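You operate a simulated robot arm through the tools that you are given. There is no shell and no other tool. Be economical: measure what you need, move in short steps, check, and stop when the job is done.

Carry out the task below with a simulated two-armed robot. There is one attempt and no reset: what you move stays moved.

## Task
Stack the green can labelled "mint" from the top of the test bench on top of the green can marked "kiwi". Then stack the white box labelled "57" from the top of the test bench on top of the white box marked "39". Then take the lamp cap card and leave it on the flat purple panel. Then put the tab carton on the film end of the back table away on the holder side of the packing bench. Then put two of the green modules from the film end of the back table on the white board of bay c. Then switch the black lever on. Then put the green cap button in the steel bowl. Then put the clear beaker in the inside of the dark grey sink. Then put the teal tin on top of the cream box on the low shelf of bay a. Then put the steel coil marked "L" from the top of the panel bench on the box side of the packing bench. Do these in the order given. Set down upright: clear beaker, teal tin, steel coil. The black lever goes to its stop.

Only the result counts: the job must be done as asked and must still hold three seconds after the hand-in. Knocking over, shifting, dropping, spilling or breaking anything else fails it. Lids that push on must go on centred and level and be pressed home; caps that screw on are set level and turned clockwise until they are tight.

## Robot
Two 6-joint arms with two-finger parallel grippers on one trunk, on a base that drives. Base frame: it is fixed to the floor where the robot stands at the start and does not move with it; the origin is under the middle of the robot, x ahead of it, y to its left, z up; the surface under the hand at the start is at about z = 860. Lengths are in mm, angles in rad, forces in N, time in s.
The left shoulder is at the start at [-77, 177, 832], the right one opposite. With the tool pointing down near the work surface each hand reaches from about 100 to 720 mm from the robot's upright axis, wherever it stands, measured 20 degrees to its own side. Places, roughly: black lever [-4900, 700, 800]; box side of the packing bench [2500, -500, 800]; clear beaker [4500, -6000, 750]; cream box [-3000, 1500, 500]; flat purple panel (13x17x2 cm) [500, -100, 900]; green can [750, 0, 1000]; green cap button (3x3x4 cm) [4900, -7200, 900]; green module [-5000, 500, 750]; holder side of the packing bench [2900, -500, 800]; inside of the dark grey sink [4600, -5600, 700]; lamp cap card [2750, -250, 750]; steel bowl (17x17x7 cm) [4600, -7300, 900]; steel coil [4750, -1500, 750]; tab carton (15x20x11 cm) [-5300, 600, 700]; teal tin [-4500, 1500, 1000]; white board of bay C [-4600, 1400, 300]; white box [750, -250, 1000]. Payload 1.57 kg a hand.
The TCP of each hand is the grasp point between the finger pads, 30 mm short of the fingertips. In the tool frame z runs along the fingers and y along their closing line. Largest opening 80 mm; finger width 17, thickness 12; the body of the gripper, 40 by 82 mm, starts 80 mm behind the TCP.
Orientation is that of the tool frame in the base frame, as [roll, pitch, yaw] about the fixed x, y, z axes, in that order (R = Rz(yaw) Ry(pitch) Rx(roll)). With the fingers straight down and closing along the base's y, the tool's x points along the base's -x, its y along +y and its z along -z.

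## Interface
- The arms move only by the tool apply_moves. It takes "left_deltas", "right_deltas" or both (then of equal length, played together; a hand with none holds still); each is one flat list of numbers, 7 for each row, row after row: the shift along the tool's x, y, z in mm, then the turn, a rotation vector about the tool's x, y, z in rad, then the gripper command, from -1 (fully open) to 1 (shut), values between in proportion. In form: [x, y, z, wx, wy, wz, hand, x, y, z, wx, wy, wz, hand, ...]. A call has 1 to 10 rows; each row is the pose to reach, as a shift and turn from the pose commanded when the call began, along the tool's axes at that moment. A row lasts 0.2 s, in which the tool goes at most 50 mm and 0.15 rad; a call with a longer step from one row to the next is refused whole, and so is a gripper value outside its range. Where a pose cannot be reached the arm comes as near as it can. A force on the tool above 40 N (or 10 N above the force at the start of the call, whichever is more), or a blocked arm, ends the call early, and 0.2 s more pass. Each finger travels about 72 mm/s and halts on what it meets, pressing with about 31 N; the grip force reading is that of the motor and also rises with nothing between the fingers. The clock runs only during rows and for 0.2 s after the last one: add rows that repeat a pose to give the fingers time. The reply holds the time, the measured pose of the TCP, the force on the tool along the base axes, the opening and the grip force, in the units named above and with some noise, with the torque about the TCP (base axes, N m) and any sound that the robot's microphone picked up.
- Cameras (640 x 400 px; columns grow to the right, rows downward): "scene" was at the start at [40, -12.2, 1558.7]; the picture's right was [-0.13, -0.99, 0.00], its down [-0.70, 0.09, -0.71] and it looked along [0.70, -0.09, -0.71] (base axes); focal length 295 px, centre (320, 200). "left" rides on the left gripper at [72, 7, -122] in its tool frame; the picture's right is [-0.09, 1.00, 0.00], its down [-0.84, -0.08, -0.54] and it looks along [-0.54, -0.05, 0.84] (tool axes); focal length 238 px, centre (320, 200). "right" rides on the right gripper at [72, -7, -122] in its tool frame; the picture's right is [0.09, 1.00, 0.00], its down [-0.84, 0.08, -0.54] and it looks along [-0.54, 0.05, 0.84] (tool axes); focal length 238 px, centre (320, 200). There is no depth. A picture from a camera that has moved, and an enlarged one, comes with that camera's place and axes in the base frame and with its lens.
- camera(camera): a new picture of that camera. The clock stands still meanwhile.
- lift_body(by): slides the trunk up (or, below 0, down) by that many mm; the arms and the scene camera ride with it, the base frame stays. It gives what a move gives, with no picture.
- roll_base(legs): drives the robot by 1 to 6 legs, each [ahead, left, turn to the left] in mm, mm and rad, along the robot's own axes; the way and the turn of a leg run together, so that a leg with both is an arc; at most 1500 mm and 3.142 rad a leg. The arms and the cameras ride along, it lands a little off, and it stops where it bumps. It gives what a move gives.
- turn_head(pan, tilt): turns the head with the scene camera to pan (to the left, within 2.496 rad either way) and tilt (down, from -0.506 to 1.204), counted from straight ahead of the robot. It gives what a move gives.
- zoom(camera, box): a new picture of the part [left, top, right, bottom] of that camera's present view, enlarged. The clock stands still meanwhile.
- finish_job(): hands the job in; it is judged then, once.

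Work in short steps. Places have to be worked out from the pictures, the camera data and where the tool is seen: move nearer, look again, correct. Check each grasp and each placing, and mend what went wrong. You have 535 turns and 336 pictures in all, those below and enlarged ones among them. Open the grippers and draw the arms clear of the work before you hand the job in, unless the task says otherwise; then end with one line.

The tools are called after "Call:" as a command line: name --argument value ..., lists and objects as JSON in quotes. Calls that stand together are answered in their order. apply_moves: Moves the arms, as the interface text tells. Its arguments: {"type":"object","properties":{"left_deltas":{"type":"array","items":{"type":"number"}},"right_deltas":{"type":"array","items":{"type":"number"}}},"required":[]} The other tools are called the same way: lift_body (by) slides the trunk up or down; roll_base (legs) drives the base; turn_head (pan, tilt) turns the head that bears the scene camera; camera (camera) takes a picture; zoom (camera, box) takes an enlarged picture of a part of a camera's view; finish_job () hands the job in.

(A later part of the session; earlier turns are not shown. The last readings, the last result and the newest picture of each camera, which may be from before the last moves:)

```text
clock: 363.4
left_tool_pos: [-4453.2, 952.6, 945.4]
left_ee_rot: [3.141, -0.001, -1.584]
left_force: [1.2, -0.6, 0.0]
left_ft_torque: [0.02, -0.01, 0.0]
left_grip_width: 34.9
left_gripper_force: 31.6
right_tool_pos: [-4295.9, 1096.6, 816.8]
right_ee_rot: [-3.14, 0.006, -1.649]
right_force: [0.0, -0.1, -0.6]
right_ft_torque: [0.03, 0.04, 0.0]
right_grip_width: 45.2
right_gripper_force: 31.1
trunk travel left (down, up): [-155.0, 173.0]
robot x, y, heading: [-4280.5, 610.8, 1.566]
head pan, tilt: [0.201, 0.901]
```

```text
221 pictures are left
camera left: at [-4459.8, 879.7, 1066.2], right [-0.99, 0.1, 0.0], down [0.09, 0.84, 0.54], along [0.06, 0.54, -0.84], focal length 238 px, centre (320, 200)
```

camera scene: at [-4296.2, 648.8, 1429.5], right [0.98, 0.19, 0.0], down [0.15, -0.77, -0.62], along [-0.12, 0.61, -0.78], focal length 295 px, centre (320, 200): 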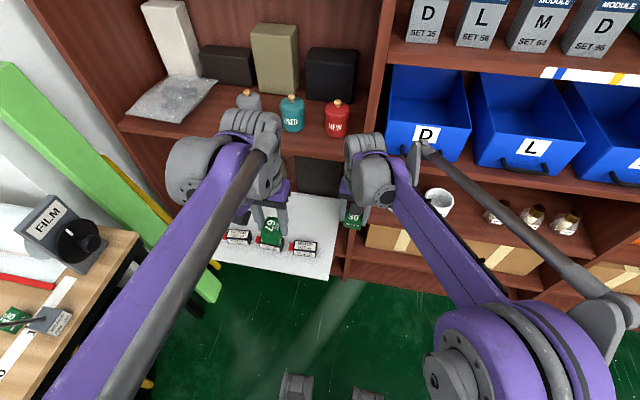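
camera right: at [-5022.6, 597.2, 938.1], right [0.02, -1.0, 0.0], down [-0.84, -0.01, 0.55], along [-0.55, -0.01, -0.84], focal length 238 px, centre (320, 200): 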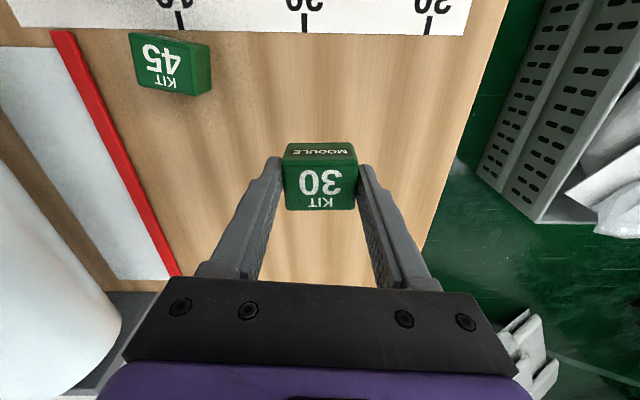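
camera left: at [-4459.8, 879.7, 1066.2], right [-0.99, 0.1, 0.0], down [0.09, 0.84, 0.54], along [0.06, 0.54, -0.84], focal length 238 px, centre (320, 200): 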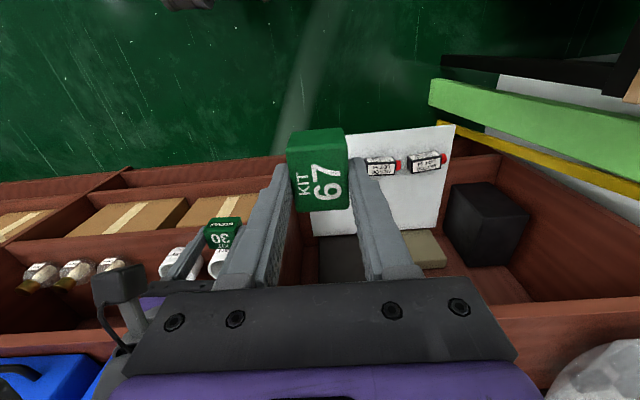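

The board's right end (x -4450…-4353, y 1142+) is free. Move 80 mm closer and lower the trunk fully.

Call:
roll_base --legs '[[80, 0, 0]]'

Call:
lift_body --by -155

Call:
camera --camera "right"

Call:
camera --camera "scene"

```text
clock: 364.5
left_tool_pos: [-4452.6, 1034.6, 944.2]
left_ee_rot: [-3.139, -0.002, -1.583]
left_force: [-0.3, 0.4, -1.1]
left_ft_torque: [-0.01, 0.02, 0.01]
left_grip_width: 35.1
left_gripper_force: 30.8
right_tool_pos: [-4295.6, 1177.0, 817.2]
right_ee_rot: [-3.141, 0.006, -1.648]
right_force: [0.2, 0.2, -0.3]
right_ft_torque: [-0.02, -0.02, 0.01]
right_grip_width: 45.1
right_gripper_force: 30.8
trunk travel left (down, up): [-155.0, 173.0]
robot x, y, heading: [-4279.4, 691.4, 1.562]
head pan, tilt: [0.201, 0.901]
```

```text
clock: 366.3
left_tool_pos: [-4451.8, 1033.4, 791.2]
left_ee_rot: [-3.141, 0.0, -1.582]
left_force: [0.0, 0.0, -0.5]
left_ft_torque: [0.03, -0.01, 0.02]
left_grip_width: 35.1
left_gripper_force: 30.6
right_tool_pos: [-4295.0, 1174.7, 661.1]
right_ee_rot: [-3.141, 0.007, -1.647]
right_force: [-0.4, -0.3, -0.7]
right_ft_torque: [-0.02, 0.02, 0.02]
right_grip_width: 45.0
right_gripper_force: 30.6
trunk travel left (down, up): [0.0, 328.0]
robot x, y, heading: [-4280.0, 690.6, 1.564]
head pan, tilt: [0.201, 0.901]
```

```text
220 pictures are left
camera right: at [-4293.5, 1102.3, 782.7], right [-1.0, -0.01, 0.0], down [-0.01, 0.84, 0.55], along [-0.01, 0.55, -0.84], focal length 238 px, centre (320, 200)
```

right: 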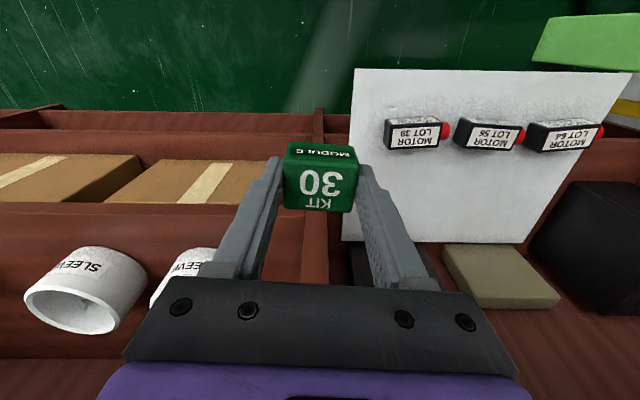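

```text
219 pictures are left
camera scene: at [-4295.2, 771.8, 1271.7], right [0.98, 0.19, 0.0], down [0.15, -0.77, -0.62], along [-0.12, 0.61, -0.78], focal length 295 px, centre (320, 200)
```

scene: 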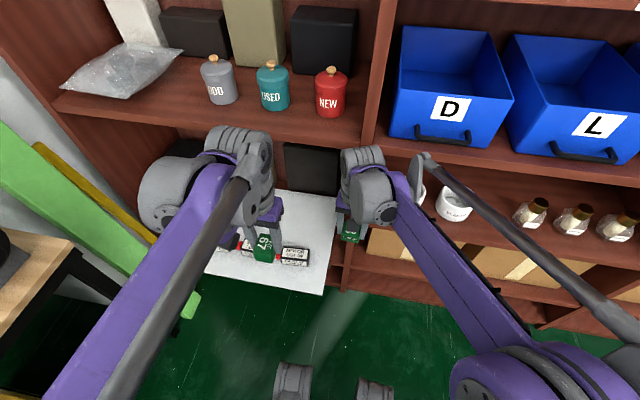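

The right-wrist view shows the board clearly: motors at y≈1215–1275, with a free front strip (y 1142–1215) and free right end. Place module 30 at ≈(-4392,1180) with the right hand first.

Call:
apply_moves --right_deltas '[0, 18, 40, 0, 0, -0.02, 1, 1, 36, 80, 0, 0, -0.04, 1, 1, 54, 120, 0, 0, -0.06, 1, 2, 72, 160, 0, 0, -0.076, 1, 2, 88, 200, 0, 0, -0.076, 1, 2, 97, 240, 0, 0, -0.076, 1]'

Call:
camera --camera "right"

Call:
zoom --camera "scene" --box '[180, 180, 400, 320]'

```text
clock: 367.7
left_tool_pos: [-4452.3, 1033.0, 789.2]
left_ee_rot: [-3.141, 0.001, -1.584]
left_force: [-0.3, -0.2, -0.8]
left_ft_torque: [0.03, 0.02, -0.01]
left_grip_width: 34.8
left_gripper_force: 30.8
right_tool_pos: [-4390.8, 1185.7, 422.6]
right_ee_rot: [-3.14, 0.007, -1.572]
right_force: [0.3, 0.5, -0.5]
right_ft_torque: [0.0, 0.02, 0.0]
right_grip_width: 45.1
right_gripper_force: 31.1
trunk travel left (down, up): [0.0, 328.0]
robot x, y, heading: [-4282.1, 692.7, 1.561]
head pan, tilt: [0.201, 0.901]
```

```text
218 pictures are left
camera right: at [-4384.0, 1111.4, 543.1], right [-1.0, -0.09, 0.0], down [-0.08, 0.83, 0.55], along [-0.05, 0.55, -0.84], focal length 238 px, centre (320, 200)
```

right: 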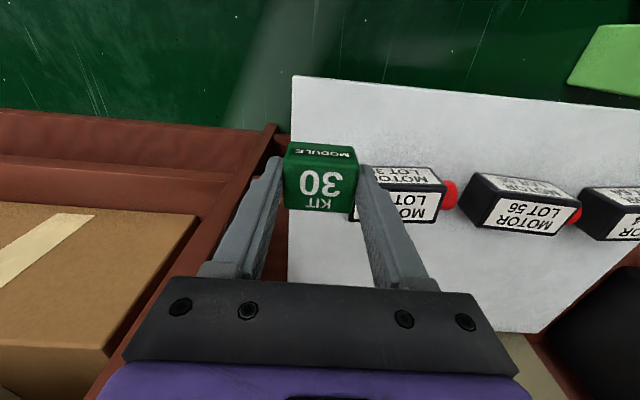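

```text
2.86 times, centred on (290, 250) of scene
camera zoom: at [-4295.3, 772.2, 1271.7], right [0.98, 0.19, 0.0], down [0.15, -0.77, -0.62], along [-0.12, 0.61, -0.78], focal length 842 px, centre (406, 57)
```

zoom: 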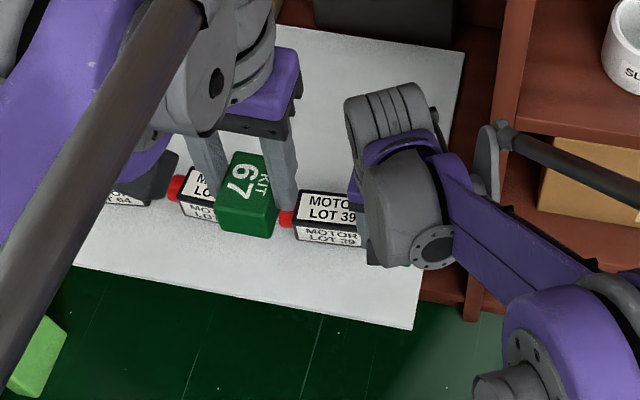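

Motor fronts at y≈1215, board front edge at ≈1135. Shift 7 mm toward me and lower to just above the board.

Call:
apply_moves --right_deltas '[7, 0, 30, 0, 0, 0, 1, 7, 0, 60, 0, 0, 0, 1, 7, 0, 76, 0, 0, 0, 1]'

Call:
zoom --camera "right" --box '[220, 60, 500, 260]'

```text
clock: 368.5
left_tool_pos: [-4451.2, 1032.6, 788.7]
left_ee_rot: [-3.141, 0.001, -1.584]
left_force: [0.1, -0.6, -0.7]
left_ft_torque: [0.01, 0.0, -0.02]
left_grip_width: 35.0
left_gripper_force: 31.1
right_tool_pos: [-4391.6, 1178.7, 346.8]
right_ee_rot: [3.14, 0.006, -1.572]
right_force: [-0.7, 0.8, -0.5]
right_ft_torque: [-0.01, 0.0, 0.01]
right_grip_width: 45.0
right_gripper_force: 30.7
trunk travel left (down, up): [0.0, 328.0]
robot x, y, heading: [-4284.9, 690.4, 1.563]
head pan, tilt: [0.201, 0.901]
```

```text
2.00 times, centred on (360, 160) of right
camera zoom: at [-4384.9, 1104.9, 466.8], right [-1.0, -0.09, 0.0], down [-0.08, 0.83, 0.55], along [-0.05, 0.55, -0.84], focal length 477 px, centre (240, 280)
```

zoom: 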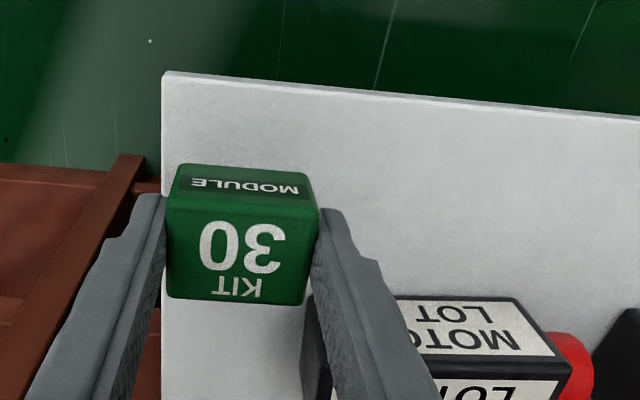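

Shift 10 mm further onto the board and lower to contact.

Call:
apply_moves --right_deltas '[0, 10, 0, 0, 0, 0, 1, 0, 10, 4, 0, 0, 0, 1, 0, 10, 7, 0, 0, 0, 1, 0, 10, 10, 0, 0, 0, 1]'

```text
clock: 369.5
left_tool_pos: [-4452.6, 1032.8, 789.2]
left_ee_rot: [3.141, 0.001, -1.583]
left_force: [-0.5, 0.4, -0.4]
left_ft_torque: [0.03, 0.0, 0.0]
left_grip_width: 35.1
left_gripper_force: 30.6
right_tool_pos: [-4401.7, 1177.9, 335.8]
right_ee_rot: [3.14, 0.007, -1.572]
right_force: [0.5, 0.1, -1.8]
right_ft_torque: [-0.02, -0.01, -0.01]
right_grip_width: 44.7
right_gripper_force: 30.4
trunk travel left (down, up): [0.0, 328.0]
robot x, y, heading: [-4278.5, 690.4, 1.56]
head pan, tilt: [0.201, 0.901]
```

Call:
apply_moves --right_deltas '[0, 0, 2, 0, 0, 0, 1, 0, 0, 4, 0, 0, 0, 1, 0, 0, 6, 0, 0, 0, 1]'

Call:
zoom --camera "right" --box '[220, 60, 500, 260]'

```text
clock: 370.3
left_tool_pos: [-4451.4, 1033.8, 789.8]
left_ee_rot: [-3.141, 0.0, -1.581]
left_force: [-0.1, -0.4, -0.5]
left_ft_torque: [-0.01, 0.04, -0.02]
left_grip_width: 35.2
left_gripper_force: 30.6
right_tool_pos: [-4402.4, 1177.5, 330.6]
right_ee_rot: [-3.141, 0.008, -1.572]
right_force: [-0.1, -1.0, -0.1]
right_ft_torque: [-0.03, 0.02, 0.0]
right_grip_width: 45.0
right_gripper_force: 31.2
trunk travel left (down, up): [0.0, 328.0]
robot x, y, heading: [-4280.3, 685.9, 1.564]
head pan, tilt: [0.201, 0.901]
```

```text
2.00 times, centred on (360, 160) of right
camera zoom: at [-4394.9, 1103.9, 450.7], right [-1.0, -0.09, 0.0], down [-0.08, 0.83, 0.55], along [-0.05, 0.55, -0.84], focal length 477 px, centre (240, 280)
```

zoom: 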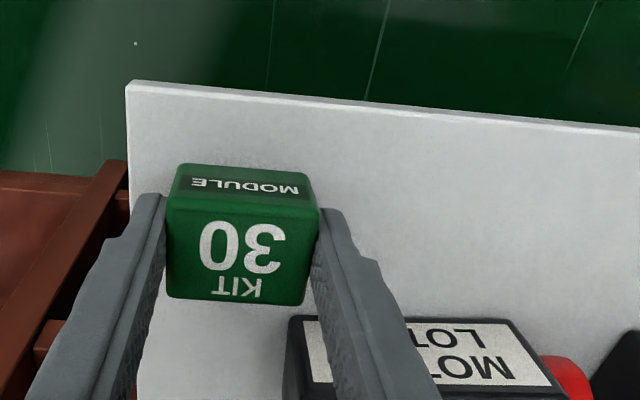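

Call:
apply_moves --right_deltas '[0, 0, 2, 0, 0, 0, 1, 0, 0, 4, 0, 0, 0, 1, 0, 0, 6, 0, 0, 0, 1]'

```text
clock: 371.1
left_tool_pos: [-4451.5, 1032.7, 790.3]
left_ee_rot: [-3.141, 0.0, -1.583]
left_force: [0.7, 0.7, -1.0]
left_ft_torque: [-0.02, -0.02, 0.02]
left_grip_width: 34.8
left_gripper_force: 31.2
right_tool_pos: [-4401.0, 1176.5, 324.4]
right_ee_rot: [3.141, 0.008, -1.572]
right_force: [-0.6, 0.4, -0.9]
right_ft_torque: [0.0, 0.0, -0.04]
right_grip_width: 45.1
right_gripper_force: 31.2
trunk travel left (down, up): [0.0, 328.0]
robot x, y, heading: [-4280.4, 691.4, 1.56]
head pan, tilt: [0.201, 0.901]
```

Call:
apply_moves --right_deltas '[0, 0, 2, 0, 0, 0, 1, 0, 0, 4, 0, 0, 0, 1, 0, 0, 6, 0, 0, 0, 1, 0, 0, 8, 0, 0, 0, 1]'

Call:
zoom --camera "right" --box '[220, 60, 500, 260]'

```text
clock: 372.1
left_tool_pos: [-4450.9, 1032.3, 789.3]
left_ee_rot: [-3.141, 0.003, -1.583]
left_force: [-0.2, 0.2, -0.2]
left_ft_torque: [0.01, 0.0, 0.02]
left_grip_width: 34.7
left_gripper_force: 31.0
right_tool_pos: [-4402.0, 1176.3, 316.6]
right_ee_rot: [3.141, 0.008, -1.574]
right_force: [1.1, 2.2, 31.0]
right_ft_torque: [0.04, -0.04, 0.0]
right_grip_width: 45.1
right_gripper_force: 30.8
trunk travel left (down, up): [0.0, 328.0]
robot x, y, heading: [-4280.8, 690.7, 1.562]
head pan, tilt: [0.201, 0.901]
```

```text
2.00 times, centred on (360, 160) of right
camera zoom: at [-4394.8, 1103.1, 437.7], right [-1.0, -0.09, 0.0], down [-0.08, 0.83, 0.55], along [-0.05, 0.55, -0.84], focal length 477 px, centre (240, 280)
```

zoom: 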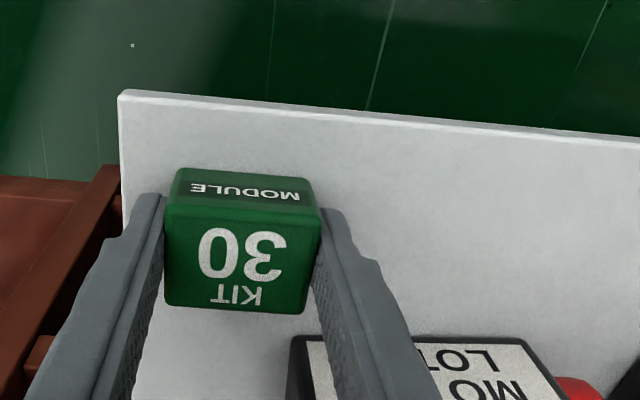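

Contact. Release by opening slightly, then lift the right hand clear.

Call:
apply_moves --right_deltas '[0, 0, -1.5, 0, 0, 0, 1, 0, 0, -1.5, 0, 0, 0, -0.1, 0, 0, -1.5, 0, 0, 0, -0.5, 0, 0, -1.5, 0, 0, 0, -0.5, 0, 0, -40, 0, 0, 0, -0.5, 0, 0, -85, 0, 0, 0, -0.5, 0, 0, -130, 0, 0, 0, -0.5, 0, 0, -175, 0, 0, 0, -1]'

Call:
camera --camera "right"

```text
clock: 373.9
left_tool_pos: [-4452.7, 1033.0, 788.6]
left_ee_rot: [-3.141, 0.0, -1.583]
left_force: [0.6, 0.0, -0.4]
left_ft_torque: [0.03, -0.03, 0.02]
left_grip_width: 35.2
left_gripper_force: 31.4
right_tool_pos: [-4400.6, 1174.2, 493.2]
right_ee_rot: [3.142, 0.006, -1.573]
right_force: [0.2, -0.2, 0.1]
right_ft_torque: [0.02, 0.0, 0.0]
right_grip_width: 79.9
right_gripper_force: 0.1
trunk travel left (down, up): [0.0, 328.0]
robot x, y, heading: [-4280.8, 689.4, 1.566]
head pan, tilt: [0.201, 0.901]
```

```text
213 pictures are left
camera right: at [-4394.8, 1102.0, 612.2], right [-1.0, -0.09, 0.0], down [-0.08, 0.83, 0.55], along [-0.05, 0.55, -0.84], focal length 238 px, centre (320, 200)
```

right: 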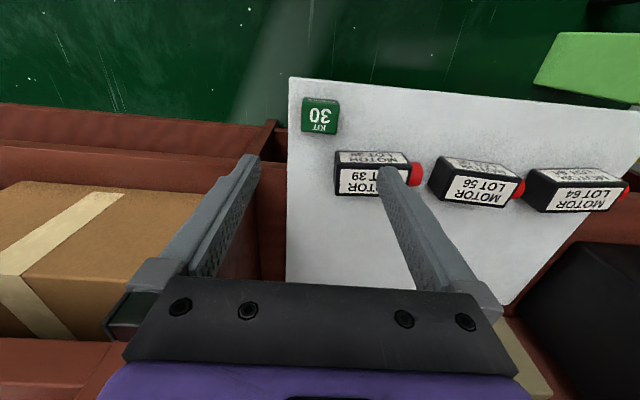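

Module 30 sits on the board. Move the right hand away, then bring the left hand (67) above the front strip.

Call:
apply_moves --right_deltas '[10, -10, -40, 0, 0, 0, -1, 25, -35, -75, 0, 0, 0, -1, 45, -65, -105, 0, 0, 0, -1, 65, -95, -135, 0, 0, 0, -1, 85, -125, -165, 0, 0, 0, -1, 105, -155, -195, 0, 0, 0, -1]'

Call:
apply_moves --left_deltas '[-16, 4, 44, 0, 0, 0, 1, -32, 8, 88, 0, 0, 0, 1, -48, 13, 132, 0, 0, 0, 1, -64, 17, 176, 0, 0, 0, 1, -80, 22, 220, 0, 0, 0, 1, -96, 26, 264, 0, 0, 0, 1, -112, 31, 308, 0, 0, 0, 1, -130, 36, 345, 0, 0, 0, 1, -146, 40, 370, 0, 0, 0, 1]'

Call:
camera --camera "left"

```text
clock: 375.3
left_tool_pos: [-4451.5, 1032.7, 789.7]
left_ee_rot: [-3.141, 0.0, -1.583]
left_force: [-0.1, 0.1, 0.5]
left_ft_torque: [-0.03, 0.01, 0.0]
left_grip_width: 35.2
left_gripper_force: 30.9
right_tool_pos: [-4245.8, 1067.1, 688.1]
right_ee_rot: [3.14, 0.009, -1.573]
right_force: [-0.7, 0.5, -0.9]
right_ft_torque: [-0.01, -0.02, 0.05]
right_grip_width: 80.0
right_gripper_force: 0.1
trunk travel left (down, up): [0.0, 328.0]
robot x, y, heading: [-4280.8, 694.8, 1.568]
head pan, tilt: [0.201, 0.901]
```

```text
clock: 377.3
left_tool_pos: [-4490.9, 1180.3, 417.8]
left_ee_rot: [-3.141, -0.001, -1.583]
left_force: [0.2, -0.4, 0.0]
left_ft_torque: [0.01, -0.01, -0.01]
left_grip_width: 35.0
left_gripper_force: 31.0
right_tool_pos: [-4246.7, 1068.6, 686.9]
right_ee_rot: [-3.141, 0.006, -1.573]
right_force: [0.0, 0.4, -0.4]
right_ft_torque: [0.03, 0.0, 0.01]
right_grip_width: 79.9
right_gripper_force: 0.0
trunk travel left (down, up): [0.0, 328.0]
robot x, y, heading: [-4278.2, 689.8, 1.562]
head pan, tilt: [0.201, 0.901]
```

```text
212 pictures are left
camera left: at [-4497.7, 1106.8, 540.1], right [-0.99, 0.1, 0.0], down [0.09, 0.84, 0.54], along [0.06, 0.54, -0.84], focal length 238 px, centre (320, 200)
```

left: 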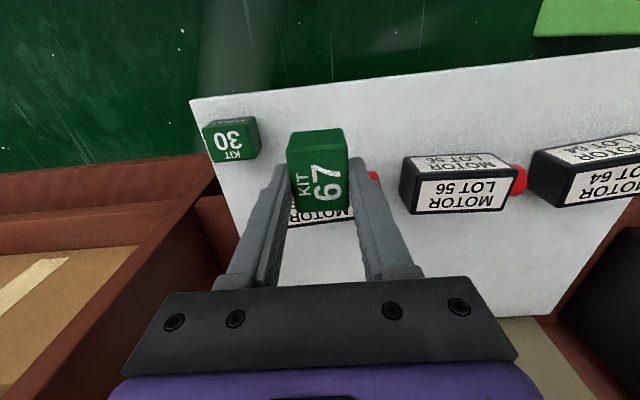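

Call:
apply_moves --left_deltas '[2, 0, 40, 0, 0, 0, 1, 2, 0, 75, 0, 0, 0, 1, 2, 0, 90, 0, 0, 0, 1]'

Call:
camera --camera "left"

Call:
zoom --camera "scene" --box '[180, 180, 400, 320]'

```text
clock: 378.1
left_tool_pos: [-4489.8, 1177.6, 328.8]
left_ee_rot: [3.14, 0.001, -1.585]
left_force: [0.2, -0.3, -1.2]
left_ft_torque: [-0.01, 0.01, 0.01]
left_grip_width: 34.8
left_gripper_force: 31.0
right_tool_pos: [-4247.1, 1068.8, 687.1]
right_ee_rot: [-3.141, 0.007, -1.572]
right_force: [-0.8, -0.3, -1.1]
right_ft_torque: [0.0, 0.0, -0.01]
right_grip_width: 80.1
right_gripper_force: 0.1
trunk travel left (down, up): [0.0, 328.0]
robot x, y, heading: [-4282.6, 690.1, 1.565]
head pan, tilt: [0.201, 0.901]
```

```text
211 pictures are left
camera left: at [-4497.4, 1104.5, 450.8], right [-0.99, 0.11, 0.0], down [0.09, 0.84, 0.54], along [0.06, 0.54, -0.84], focal length 238 px, centre (320, 200)
```

left: 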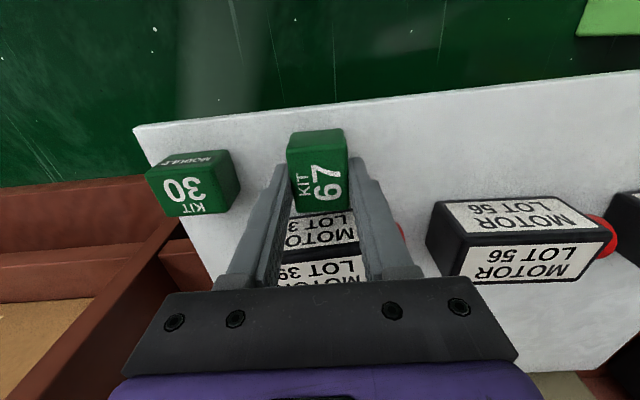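

```text
2.86 times, centred on (290, 250) of scene
camera zoom: at [-4295.2, 771.9, 1271.7], right [0.98, 0.19, 0.0], down [0.15, -0.77, -0.62], along [-0.12, 0.61, -0.78], focal length 842 px, centre (406, 57)
```

zoom: 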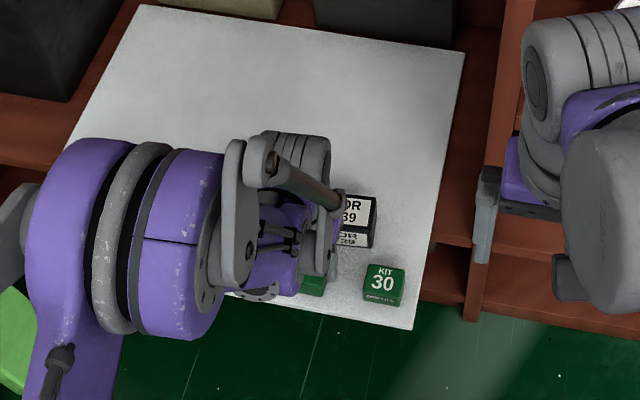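

Call:
apply_moves --left_deltas '[0, 0, 3, 0, 0, 0, 1, 0, 0, 6, 0, 0, 0, 1, 0, 0, 8, 0, 0, 0, 1]'

```text
clock: 378.9
left_tool_pos: [-4489.9, 1177.0, 322.7]
left_ee_rot: [-3.14, 0.0, -1.584]
left_force: [-0.7, 2.4, 14.5]
left_ft_torque: [-0.03, -0.03, -0.01]
left_grip_width: 34.8
left_gripper_force: 31.3
right_tool_pos: [-4246.3, 1067.5, 687.0]
right_ee_rot: [3.141, 0.008, -1.572]
right_force: [0.9, -1.0, -0.1]
right_ft_torque: [0.0, 0.01, 0.02]
right_grip_width: 79.7
right_gripper_force: 0.1
trunk travel left (down, up): [0.0, 328.0]
robot x, y, heading: [-4281.3, 693.3, 1.562]
head pan, tilt: [0.201, 0.901]
```

Contact. Release and lift.

Call:
apply_moves --left_deltas '[0, 0, -1, 0, 0, 0, 1, 0, 0, -1, 0, 0, 0, 0, 0, 0, -1, 0, 0, 0, -0.4, 0, 0, -1, 0, 0, 0, -0.4, 0, 0, -40, 0, 0, 0, -0.4, 0, 0, -85, 0, 0, 0, -0.4, 0, 0, -130, 0, 0, 0, -0.6, 0, 0, -175, 0, 0, 0, -1]'

Call:
camera --camera "left"

```text
clock: 380.7
left_tool_pos: [-4490.0, 1178.1, 497.3]
left_ee_rot: [-3.141, -0.001, -1.584]
left_force: [-0.2, -0.1, 0.3]
left_ft_torque: [0.0, 0.03, 0.02]
left_grip_width: 80.0
left_gripper_force: 0.1
right_tool_pos: [-4246.9, 1068.3, 686.2]
right_ee_rot: [3.14, 0.006, -1.571]
right_force: [-0.4, -0.8, -0.1]
right_ft_torque: [-0.01, 0.01, 0.01]
right_grip_width: 80.1
right_gripper_force: 0.1
trunk travel left (down, up): [0.0, 328.0]
robot x, y, heading: [-4279.6, 690.7, 1.567]
head pan, tilt: [0.201, 0.901]
```

```text
209 pictures are left
camera left: at [-4498.3, 1104.3, 618.9], right [-0.99, 0.1, 0.0], down [0.09, 0.84, 0.54], along [0.06, 0.54, -0.84], focal length 238 px, centre (320, 200)
```

left: 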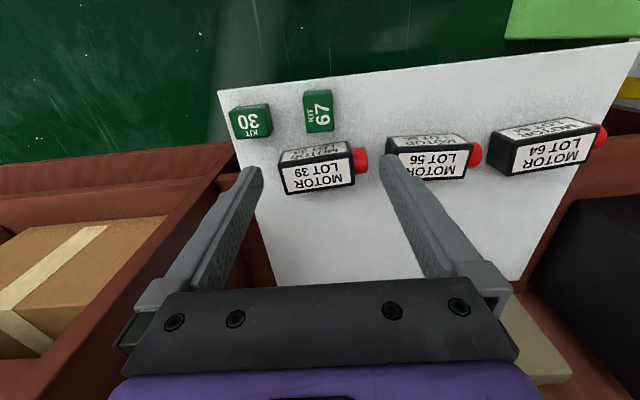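

Both modules are on the board. Retract the left arm, raise the trunk, and return to face the table for the lever.

Call:
apply_moves --left_deltas '[10, -5, -45, 0, 0, 0, -1, 25, -10, -90, 0, 0, 0, -1, 42, -15, -133, 0, 0, 0, -1, 60, -20, -175, 0, 0, 0, -1, 80, -25, -218, 0, 0, 0, -1, 100, -25, -260, 0, 0, 0, -1, 120, -25, -302, 0, 0, 0, -1, 140, -25, -345, 0, 0, 0, -1]'

Call:
lift_body --by 155

Call:
roll_base --legs '[[-80, 0, 0], [0, -200, 0], [0, 0, 1.573]]'

Call:
turn_head --pan 0 --tilt 0.85

Call:
camera --camera "scene"

```text
clock: 382.5
left_tool_pos: [-4465.6, 1037.8, 841.2]
left_ee_rot: [3.141, 0.001, -1.582]
left_force: [-0.2, 0.8, 1.0]
left_ft_torque: [-0.02, 0.02, 0.01]
left_grip_width: 80.1
left_gripper_force: 0.0
right_tool_pos: [-4247.6, 1068.0, 686.4]
right_ee_rot: [-3.141, 0.009, -1.574]
right_force: [-0.7, -0.2, -0.5]
right_ft_torque: [-0.03, 0.0, -0.01]
right_grip_width: 80.1
right_gripper_force: 0.2
trunk travel left (down, up): [0.0, 328.0]
robot x, y, heading: [-4283.4, 687.9, 1.559]
head pan, tilt: [0.201, 0.901]
```

```text
clock: 384.3
left_tool_pos: [-4466.3, 1037.9, 997.1]
left_ee_rot: [-3.141, -0.001, -1.585]
left_force: [-0.6, 0.3, 0.6]
left_ft_torque: [0.01, -0.03, -0.01]
left_grip_width: 80.0
left_gripper_force: 0.0
right_tool_pos: [-4247.8, 1069.0, 839.1]
right_ee_rot: [3.141, 0.007, -1.573]
right_force: [-0.4, 0.3, 0.2]
right_ft_torque: [0.03, 0.0, 0.01]
right_grip_width: 79.9
right_gripper_force: 0.1
trunk travel left (down, up): [-155.0, 173.0]
robot x, y, heading: [-4281.1, 693.8, 1.565]
head pan, tilt: [0.201, 0.901]
```

```text
clock: 391.1
left_tool_pos: [-4429.1, 423.3, 996.3]
left_ee_rot: [3.141, 0.0, -0.014]
left_force: [-0.3, -0.5, -0.3]
left_ft_torque: [0.01, -0.01, -0.01]
left_grip_width: 80.1
left_gripper_force: 0.0
right_tool_pos: [-4461.2, 642.9, 840.4]
right_ee_rot: [3.141, 0.007, -0.002]
right_force: [0.6, 0.0, -0.5]
right_ft_torque: [0.02, 0.0, 0.03]
right_grip_width: 80.0
right_gripper_force: 0.0
trunk travel left (down, up): [-155.0, 173.0]
robot x, y, heading: [-4083.9, 613.6, 3.135]
head pan, tilt: [0.201, 0.901]
```

```text
clock: 391.9
left_tool_pos: [-4429.3, 423.7, 996.4]
left_ee_rot: [3.141, -0.001, -0.012]
left_force: [0.7, -0.6, 0.3]
left_ft_torque: [0.01, 0.0, 0.0]
left_grip_width: 79.9
left_gripper_force: 0.1
right_tool_pos: [-4459.6, 642.7, 839.7]
right_ee_rot: [-3.141, 0.008, -0.001]
right_force: [1.0, 0.5, 0.9]
right_ft_torque: [0.0, 0.01, 0.01]
right_grip_width: 79.4
right_gripper_force: 0.1
trunk travel left (down, up): [-155.0, 173.0]
robot x, y, heading: [-4078.3, 609.5, 3.132]
head pan, tilt: [0.0, 0.85]
```

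```text
208 pictures are left
camera scene: at [-4126.3, 607.4, 1433.3], right [0.01, 1.0, 0.0], down [0.75, 0.0, -0.66], along [-0.66, 0.0, -0.75], focal length 295 px, centre (320, 200)
```

scene: 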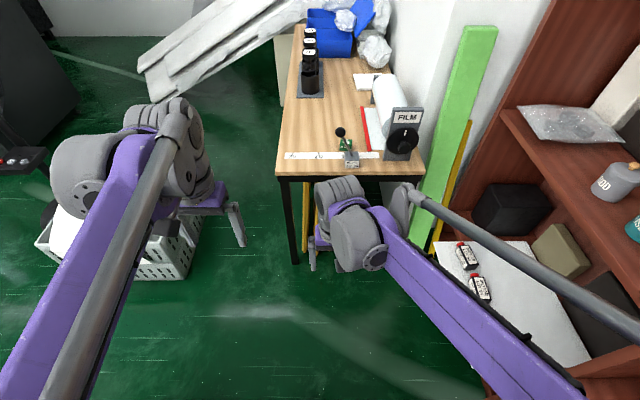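

Lever geometry: pivot ≈(-4952,730,745), ball ≈(-4952,680,835), ON is toward +y. Close and raise the right hand, then approach the table.

Call:
apply_moves --right_deltas '[0, 0, -45, 0, 0, 0, 1, 0, 0, -90, 0, 0, 0, 1, 0, 0, -120, 0, 0, 0, 1, 0, 0, -120, 0, 0, 0, 1]'

Call:
roll_base --legs '[[500, 0, 0]]'

Call:
camera --camera "right"

Call:
zoom --camera "scene" --box '[240, 200, 460, 350]'

```text
clock: 392.9
left_tool_pos: [-4429.4, 423.2, 995.7]
left_ee_rot: [3.141, 0.0, -0.012]
left_force: [-0.5, 0.8, -0.5]
left_ft_torque: [-0.02, 0.0, -0.01]
left_grip_width: 79.8
left_gripper_force: 0.1
right_tool_pos: [-4459.9, 642.2, 961.7]
right_ee_rot: [-3.141, 0.007, -0.002]
right_force: [-0.3, 0.1, 0.3]
right_ft_torque: [0.03, 0.02, 0.0]
right_grip_width: 0.0
right_gripper_force: 20.9
trunk travel left (down, up): [-155.0, 173.0]
robot x, y, heading: [-4080.8, 608.6, 3.137]
head pan, tilt: [0.0, 0.85]
```

```text
clock: 395.8
left_tool_pos: [-4927.6, 423.1, 997.0]
left_ee_rot: [3.141, -0.001, -0.009]
left_force: [-0.3, 0.4, 0.1]
left_ft_torque: [-0.02, -0.01, -0.01]
left_grip_width: 79.8
left_gripper_force: 0.1
right_tool_pos: [-4959.3, 643.7, 961.5]
right_ee_rot: [3.141, 0.008, 0.004]
right_force: [0.2, -0.4, -0.1]
right_ft_torque: [0.0, 0.01, 0.02]
right_grip_width: 0.0
right_gripper_force: 21.3
trunk travel left (down, up): [-155.0, 173.0]
robot x, y, heading: [-4582.9, 607.4, 3.141]
head pan, tilt: [0.0, 0.85]
```

```text
207 pictures are left
camera right: at [-4885.6, 649.3, 1080.7], right [0.1, -1.0, 0.0], down [-0.83, -0.08, 0.55], along [-0.55, -0.05, -0.84], focal length 238 px, centre (320, 200)
```

right: 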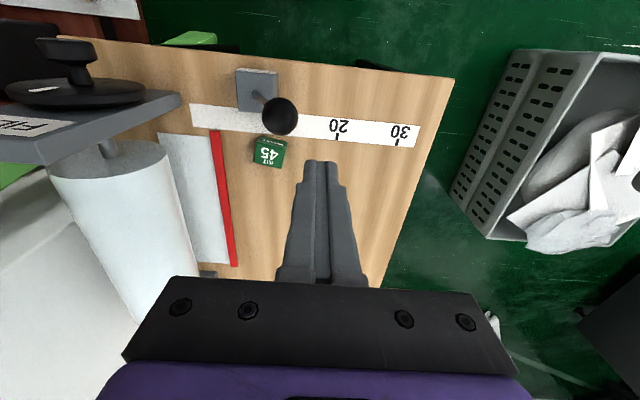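

```text
2.67 times, centred on (350, 275) of scene
camera zoom: at [-4626.1, 609.7, 1433.3], right [0.0, 1.0, 0.0], down [0.75, 0.0, -0.66], along [-0.66, 0.0, -0.75], focal length 786 px, centre (240, 0)
```

zoom: 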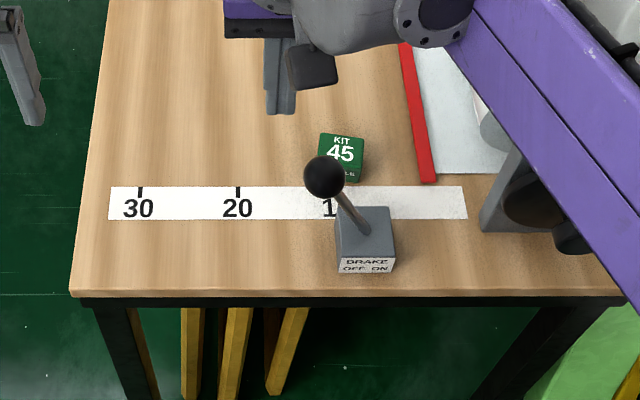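

Ball at (-4950,681,838). Position the closed fingers left of it and lower to z≈838.

Call:
apply_moves --right_deltas '[8, 12, 0, 0, 0, 0, 1, 8, 13, 40, 0, 0, 0, 1, 8, 13, 85, 0, 0, 0, 1, 8, 13, 122, 0, 0, 0, 1]'

Call:
zoom --camera "scene" --box '[240, 200, 460, 350]'

Call:
camera --camera "right"

```text
clock: 396.8
left_tool_pos: [-4926.5, 424.9, 996.1]
left_ee_rot: [-3.141, 0.0, -0.009]
left_force: [0.0, -0.5, 0.6]
left_ft_torque: [0.0, 0.04, 0.01]
left_grip_width: 79.9
left_gripper_force: 0.2
right_tool_pos: [-4952.9, 630.3, 838.0]
right_ee_rot: [-3.141, 0.007, 0.002]
right_force: [-0.1, -0.7, 0.4]
right_ft_torque: [0.02, -0.03, 0.01]
right_grip_width: 0.0
right_gripper_force: 21.8
trunk travel left (down, up): [-155.0, 173.0]
robot x, y, heading: [-4583.3, 611.4, 3.136]
head pan, tilt: [0.0, 0.85]
```

```text
2.67 times, centred on (350, 275) of scene
camera zoom: at [-4626.1, 609.6, 1433.3], right [0.0, 1.0, 0.0], down [0.75, 0.0, -0.66], along [-0.66, 0.0, -0.75], focal length 786 px, centre (240, 0)
```

zoom: 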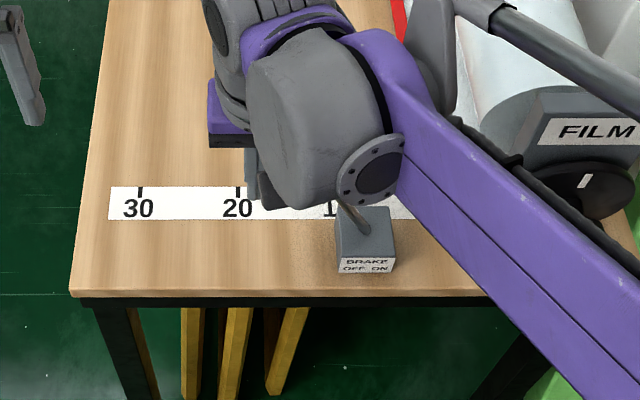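

```text
204 pictures are left
camera right: at [-4878.2, 635.9, 958.1], right [0.09, -1.0, 0.0], down [-0.83, -0.08, 0.55], along [-0.55, -0.05, -0.84], focal length 238 px, centre (320, 200)
```

right: 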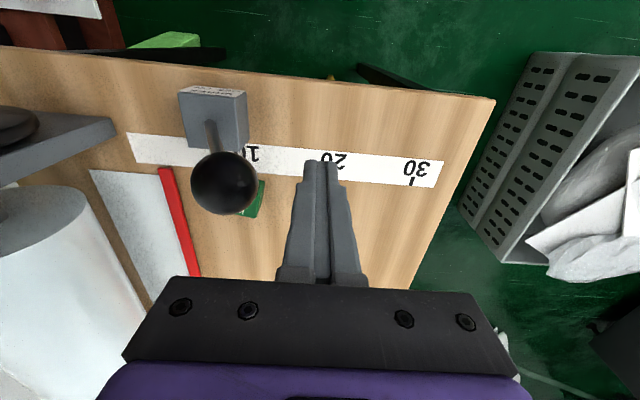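

Push the lever toward ON in small steps.

Call:
apply_moves --right_deltas '[0, -14, 0, 0, 0, 0, 1, 0, -28, 0, 0, 0, 0, 1, 0, -40, 0, 0, 0, 0, 1, 0, -52, 0, 0, 0, 0, 1, 0, -64, 0, 0, 0, 0, 1, 0, -76, 0, 0, 0, 0, 1, 0, -88, 0, 0, 0, 0, 1, 0, -98, 0, 0, 0, 0, 1, 0, -108, 0, 0, 0, 0, 1]'

Call:
camera --camera "right"

```text
clock: 398.8
left_tool_pos: [-4927.8, 424.2, 997.6]
left_ee_rot: [3.141, -0.001, -0.008]
left_force: [0.6, 0.1, 0.3]
left_ft_torque: [-0.01, -0.01, 0.01]
left_grip_width: 80.3
left_gripper_force: 0.0
right_tool_pos: [-4952.6, 738.7, 837.9]
right_ee_rot: [-3.141, 0.005, 0.004]
right_force: [-0.5, -0.4, 0.3]
right_ft_torque: [-0.02, 0.03, -0.01]
right_grip_width: 0.1
right_gripper_force: 21.2
trunk travel left (down, up): [-155.0, 173.0]
robot x, y, heading: [-4581.3, 615.5, 3.138]
head pan, tilt: [0.0, 0.85]
```

```text
203 pictures are left
camera right: at [-4878.4, 744.7, 958.6], right [0.1, -1.0, 0.0], down [-0.83, -0.08, 0.55], along [-0.55, -0.05, -0.84], focal length 238 px, centre (320, 200)
```

right: 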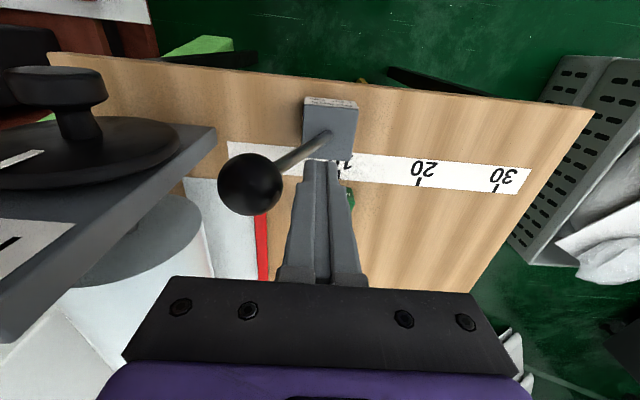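

The lever has gone over to ON (ball ≈779). Nudge further to make sure it's on its stop.

Call:
apply_moves --right_deltas '[0, -8, 0, 0, 0, 0, 1, 0, -14, 0, 0, 0, 0, 1, 0, -18, 0, 0, 0, 0, 1, 0, -22, 0, 0, 0, 0, 1]'

Call:
camera --camera "right"

```text
clock: 399.7
left_tool_pos: [-4927.1, 422.0, 996.8]
left_ee_rot: [3.142, -0.001, -0.007]
left_force: [-0.6, 0.3, 0.3]
left_ft_torque: [-0.01, -0.01, -0.01]
left_grip_width: 80.1
left_gripper_force: 0.0
right_tool_pos: [-4952.3, 747.0, 840.1]
right_ee_rot: [3.128, 0.007, 0.01]
right_force: [-0.7, -17.0, 6.4]
right_ft_torque: [-0.08, 0.01, -0.03]
right_grip_width: 0.0
right_gripper_force: 21.4
trunk travel left (down, up): [-155.0, 173.0]
robot x, y, heading: [-4579.8, 610.7, 3.143]
head pan, tilt: [0.0, 0.85]
stopped in row 4 (right hand): the force on the tool passed its limit at 44 N (the readings are from after the stop); the commanded pose is now the measured one
```

```text
202 pictures are left
camera right: at [-4878.3, 756.3, 958.8], right [0.1, -0.99, 0.01], down [-0.83, -0.08, 0.55], along [-0.55, -0.07, -0.84], focal length 238 px, centre (320, 200)
```

right: 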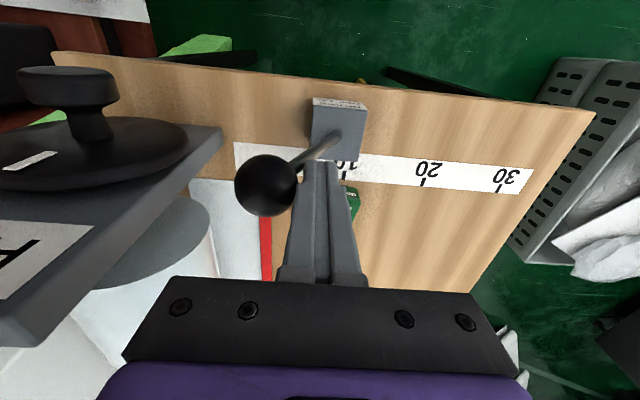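

At the stop. Back the hand off and raise it.

Call:
apply_moves --right_deltas '[0, 25, 0, 0, 0, 0, 1, 0, 35, -40, 0, 0, 0, 1, 0, 35, -85, 0, 0, 0, 1, 0, 35, -130, 0, 0, 0, 1, 0, 10, -170, 0, 0, 0, 1, 0, -20, -200, 0, 0, 0, -1]'

Call:
lift_body --by 120

Call:
zoom --camera "scene" --box '[240, 200, 460, 350]'

```text
clock: 401.1
left_tool_pos: [-4927.8, 423.2, 995.7]
left_ee_rot: [-3.141, 0.0, -0.007]
left_force: [-0.1, 0.9, -0.2]
left_ft_torque: [-0.03, 0.01, 0.01]
left_grip_width: 80.0
left_gripper_force: 0.2
right_tool_pos: [-4952.3, 774.1, 1037.3]
right_ee_rot: [3.131, 0.007, 0.009]
right_force: [0.0, 0.1, -0.4]
right_ft_torque: [0.0, 0.04, -0.01]
right_grip_width: 52.3
right_gripper_force: 0.0
trunk travel left (down, up): [-155.0, 173.0]
robot x, y, heading: [-4584.8, 610.0, 3.14]
head pan, tilt: [0.0, 0.85]
```

```text
clock: 402.6
left_tool_pos: [-4928.3, 423.3, 1115.0]
left_ee_rot: [-3.14, -0.001, -0.007]
left_force: [-0.8, -0.5, 0.6]
left_ft_torque: [0.03, 0.01, 0.02]
left_grip_width: 80.1
left_gripper_force: 0.0
right_tool_pos: [-4950.3, 773.3, 1158.0]
right_ee_rot: [3.132, 0.007, 0.006]
right_force: [0.7, 0.1, -0.8]
right_ft_torque: [0.01, 0.02, -0.01]
right_grip_width: 79.9
right_gripper_force: 0.0
trunk travel left (down, up): [-275.0, 53.0]
robot x, y, heading: [-4581.5, 609.5, 3.137]
head pan, tilt: [0.0, 0.85]
```

```text
2.67 times, centred on (350, 275) of scene
camera zoom: at [-4617.4, 609.0, 1553.3], right [0.0, 1.0, 0.0], down [0.75, 0.0, -0.66], along [-0.66, 0.0, -0.75], focal length 786 px, centre (240, 0)
```

zoom: 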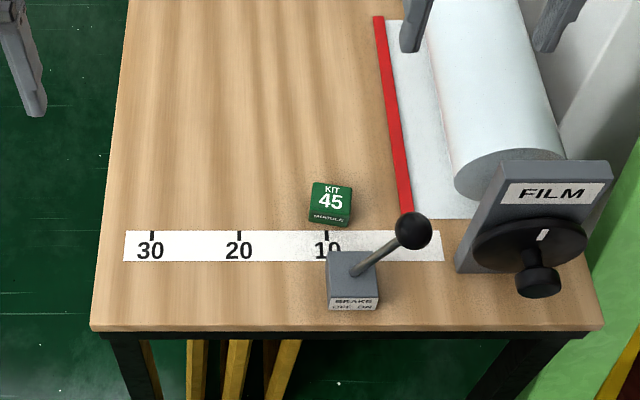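

Lever is ON at its stop. Now the long drive to the button/bowl bench; first leg back past the test bench.

Call:
roll_base --legs '[[-1500, 0, 0], [-600, 160, 0], [0, 0, 3.14], [1500, 0, 0], [780, -460, 0], [0, -1250, 0]]'

Call:
turn_head --pan -0.6 --tilt 0.3

Call:
camera --camera "scene"

```text
clock: 442.7
left_tool_pos: [173.0, -1016.2, 1115.6]
left_ee_rot: [-3.141, 0.0, -3.125]
left_force: [0.0, 0.9, -0.4]
left_ft_torque: [-0.01, 0.0, 0.0]
left_grip_width: 80.1
left_gripper_force: 0.1
right_tool_pos: [202.4, -1363.9, 1158.3]
right_ee_rot: [3.131, 0.008, -3.111]
right_force: [-0.2, 0.6, 0.3]
right_ft_torque: [-0.02, -0.03, 0.03]
right_grip_width: 79.9
right_gripper_force: 0.0
trunk travel left (down, up): [-275.0, 53.0]
robot x, y, heading: [-168.5, -1213.9, 0.025]
head pan, tilt: [0.0, 0.85]
```

```text
clock: 443.7
left_tool_pos: [172.2, -1013.7, 1115.3]
left_ee_rot: [-3.14, 0.0, -3.123]
left_force: [0.0, -0.3, 0.2]
left_ft_torque: [0.0, 0.03, 0.02]
left_grip_width: 79.9
left_gripper_force: 0.0
right_tool_pos: [204.5, -1363.3, 1157.9]
right_ee_rot: [3.133, 0.006, -3.11]
right_force: [-0.2, -0.9, -0.1]
right_ft_torque: [0.03, 0.01, 0.01]
right_grip_width: 80.0
right_gripper_force: 0.1
trunk travel left (down, up): [-275.0, 53.0]
robot x, y, heading: [-171.5, -1212.4, 0.025]
head pan, tilt: [-0.6, 0.3]
```

```text
200 pictures are left
camera scene: at [-131.5, -1264.5, 1601.7], right [-0.55, -0.84, 0.0], down [-0.25, 0.16, -0.96], along [0.8, -0.52, -0.3], focal length 295 px, centre (320, 200)
```

scene: 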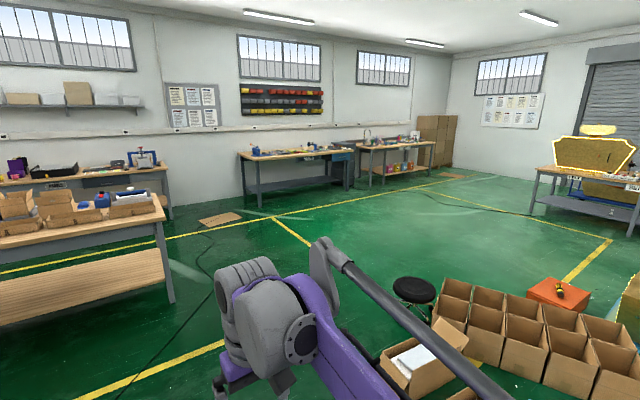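

Floor is clear toward the far benches. Drive on.

Call:
roll_base --legs '[[1500, 0, -0.025], [1050, -650, 0], [1000, -750, 0], [0, -1500, 0]]'

Call:
turn_head --pan -0.7 --tilt 0.4

Call:
camera --camera "scene"

```text
clock: 476.6
left_tool_pos: [3799.9, -3864.9, 1117.5]
left_ee_rot: [3.141, 0.0, -3.128]
left_force: [0.1, 0.2, 0.6]
left_ft_torque: [0.02, 0.04, 0.03]
left_grip_width: 79.8
left_gripper_force: 0.1
right_tool_pos: [3829.2, -4213.5, 1157.9]
right_ee_rot: [3.131, 0.008, -3.111]
right_force: [-0.4, -0.5, -0.8]
right_ft_torque: [0.02, 0.0, -0.02]
right_grip_width: 80.1
right_gripper_force: 0.1
trunk travel left (down, up): [-275.0, 53.0]
robot x, y, heading: [3455.0, -4059.6, 0.02]
head pan, tilt: [-0.6, 0.3]
```

```text
clock: 477.3
left_tool_pos: [3798.6, -3865.8, 1116.5]
left_ee_rot: [3.141, 0.001, -3.129]
left_force: [0.5, 0.5, 0.6]
left_ft_torque: [0.0, 0.0, 0.02]
left_grip_width: 80.0
left_gripper_force: 0.0
right_tool_pos: [3830.5, -4214.7, 1158.4]
right_ee_rot: [3.131, 0.008, -3.111]
right_force: [0.4, 0.5, -0.6]
right_ft_torque: [-0.03, -0.01, 0.02]
right_grip_width: 79.8
right_gripper_force: 0.0
trunk travel left (down, up): [-275.0, 53.0]
robot x, y, heading: [3459.8, -4058.7, 0.018]
head pan, tilt: [-0.7, 0.4]
```

```text
199 pictures are left
camera scene: at [3488.9, -4121.4, 1592.6], right [-0.63, -0.78, 0.0], down [-0.3, 0.24, -0.92], along [0.72, -0.58, -0.39], focal length 295 px, centre (320, 200)
```

scene: 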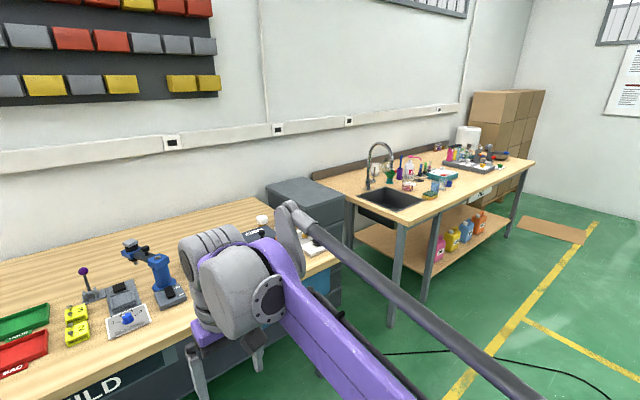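

Continue along to the end of the sink bench.

Call:
roll_base --legs '[[0, -1500, -0.018], [0, -1500, 0]]'

Call:
turn_head --pan 0 --tilt 0.5

Call:
camera --camera "scene"

```text
clock: 503.5
left_tool_pos: [3834.8, -6870.9, 1116.2]
left_ee_rot: [3.141, 0.001, -3.14]
left_force: [-0.2, -0.8, 0.1]
left_ft_torque: [-0.01, 0.01, -0.02]
left_grip_width: 80.1
left_gripper_force: 0.1
right_tool_pos: [3859.7, -7219.7, 1156.8]
right_ee_rot: [3.13, 0.006, -3.126]
right_force: [-0.1, -0.4, 1.0]
right_ft_torque: [0.0, 0.01, 0.0]
right_grip_width: 80.2
right_gripper_force: 0.1
trunk travel left (down, up): [-275.0, 53.0]
robot x, y, heading: [3490.5, -7061.4, 0.008]
head pan, tilt: [-0.7, 0.4]
```

```text
clock: 504.6
left_tool_pos: [3834.4, -6870.8, 1115.7]
left_ee_rot: [-3.14, 0.0, -3.139]
left_force: [-0.4, -0.1, 0.1]
left_ft_torque: [0.04, 0.01, -0.05]
left_grip_width: 80.3
left_gripper_force: 0.0
right_tool_pos: [3860.2, -7219.9, 1158.9]
right_ee_rot: [3.131, 0.007, -3.125]
right_force: [0.7, 0.4, -0.1]
right_ft_torque: [-0.02, -0.02, -0.02]
right_grip_width: 80.2
right_gripper_force: 0.1
trunk travel left (down, up): [-275.0, 53.0]
robot x, y, heading: [3492.1, -7059.2, -0.001]
head pan, tilt: [0.0, 0.499]
```

```text
198 pictures are left
camera scene: at [3540.5, -7063.6, 1583.4], right [0.01, -1.0, 0.0], down [-0.48, 0.0, -0.88], along [0.88, 0.01, -0.48], focal length 295 px, centre (320, 200)
```

scene: 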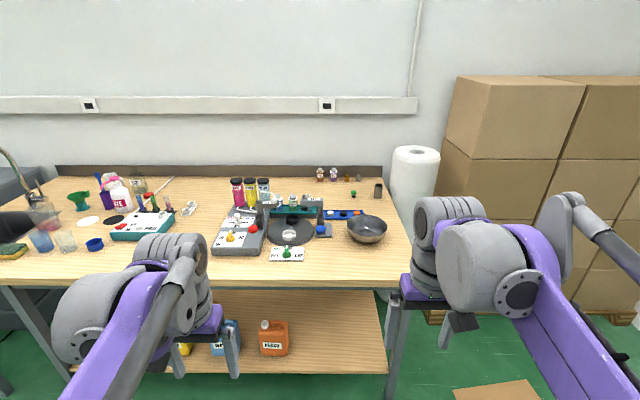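

Call:
zoom --camera "scene" --box '[190, 160, 430, 290]'

Call:
zoom --camera "scene" --box '[0, 150, 220, 290]'

```text
2.67 times, centred on (310, 225) of scene
camera zoom: at [3540.5, -7063.6, 1583.4], right [0.01, -1.0, 0.0], down [-0.48, 0.0, -0.88], along [0.88, 0.01, -0.48], focal length 786 px, centre (347, 133)
```

zoom: 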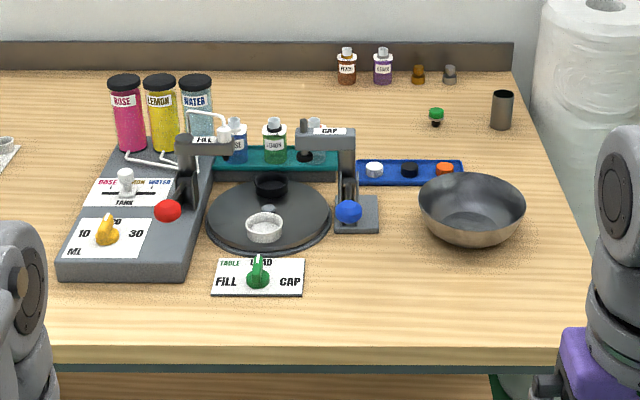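

```text
2.86 times, centred on (110, 220) of scene
camera zoom: at [3540.5, -7063.6, 1583.4], right [0.01, -1.0, 0.0], down [-0.48, 0.0, -0.88], along [0.88, 0.01, -0.48], focal length 842 px, centre (920, 143)
```

zoom: 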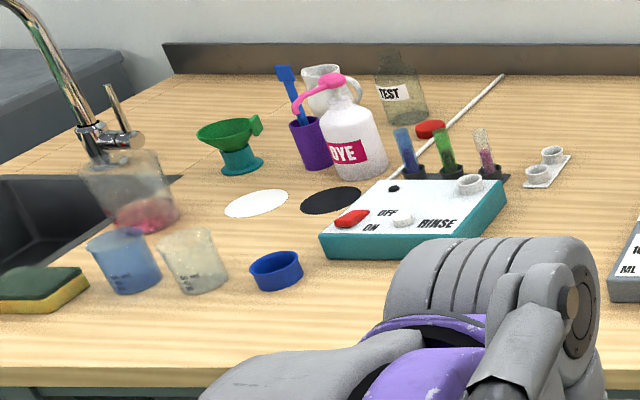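

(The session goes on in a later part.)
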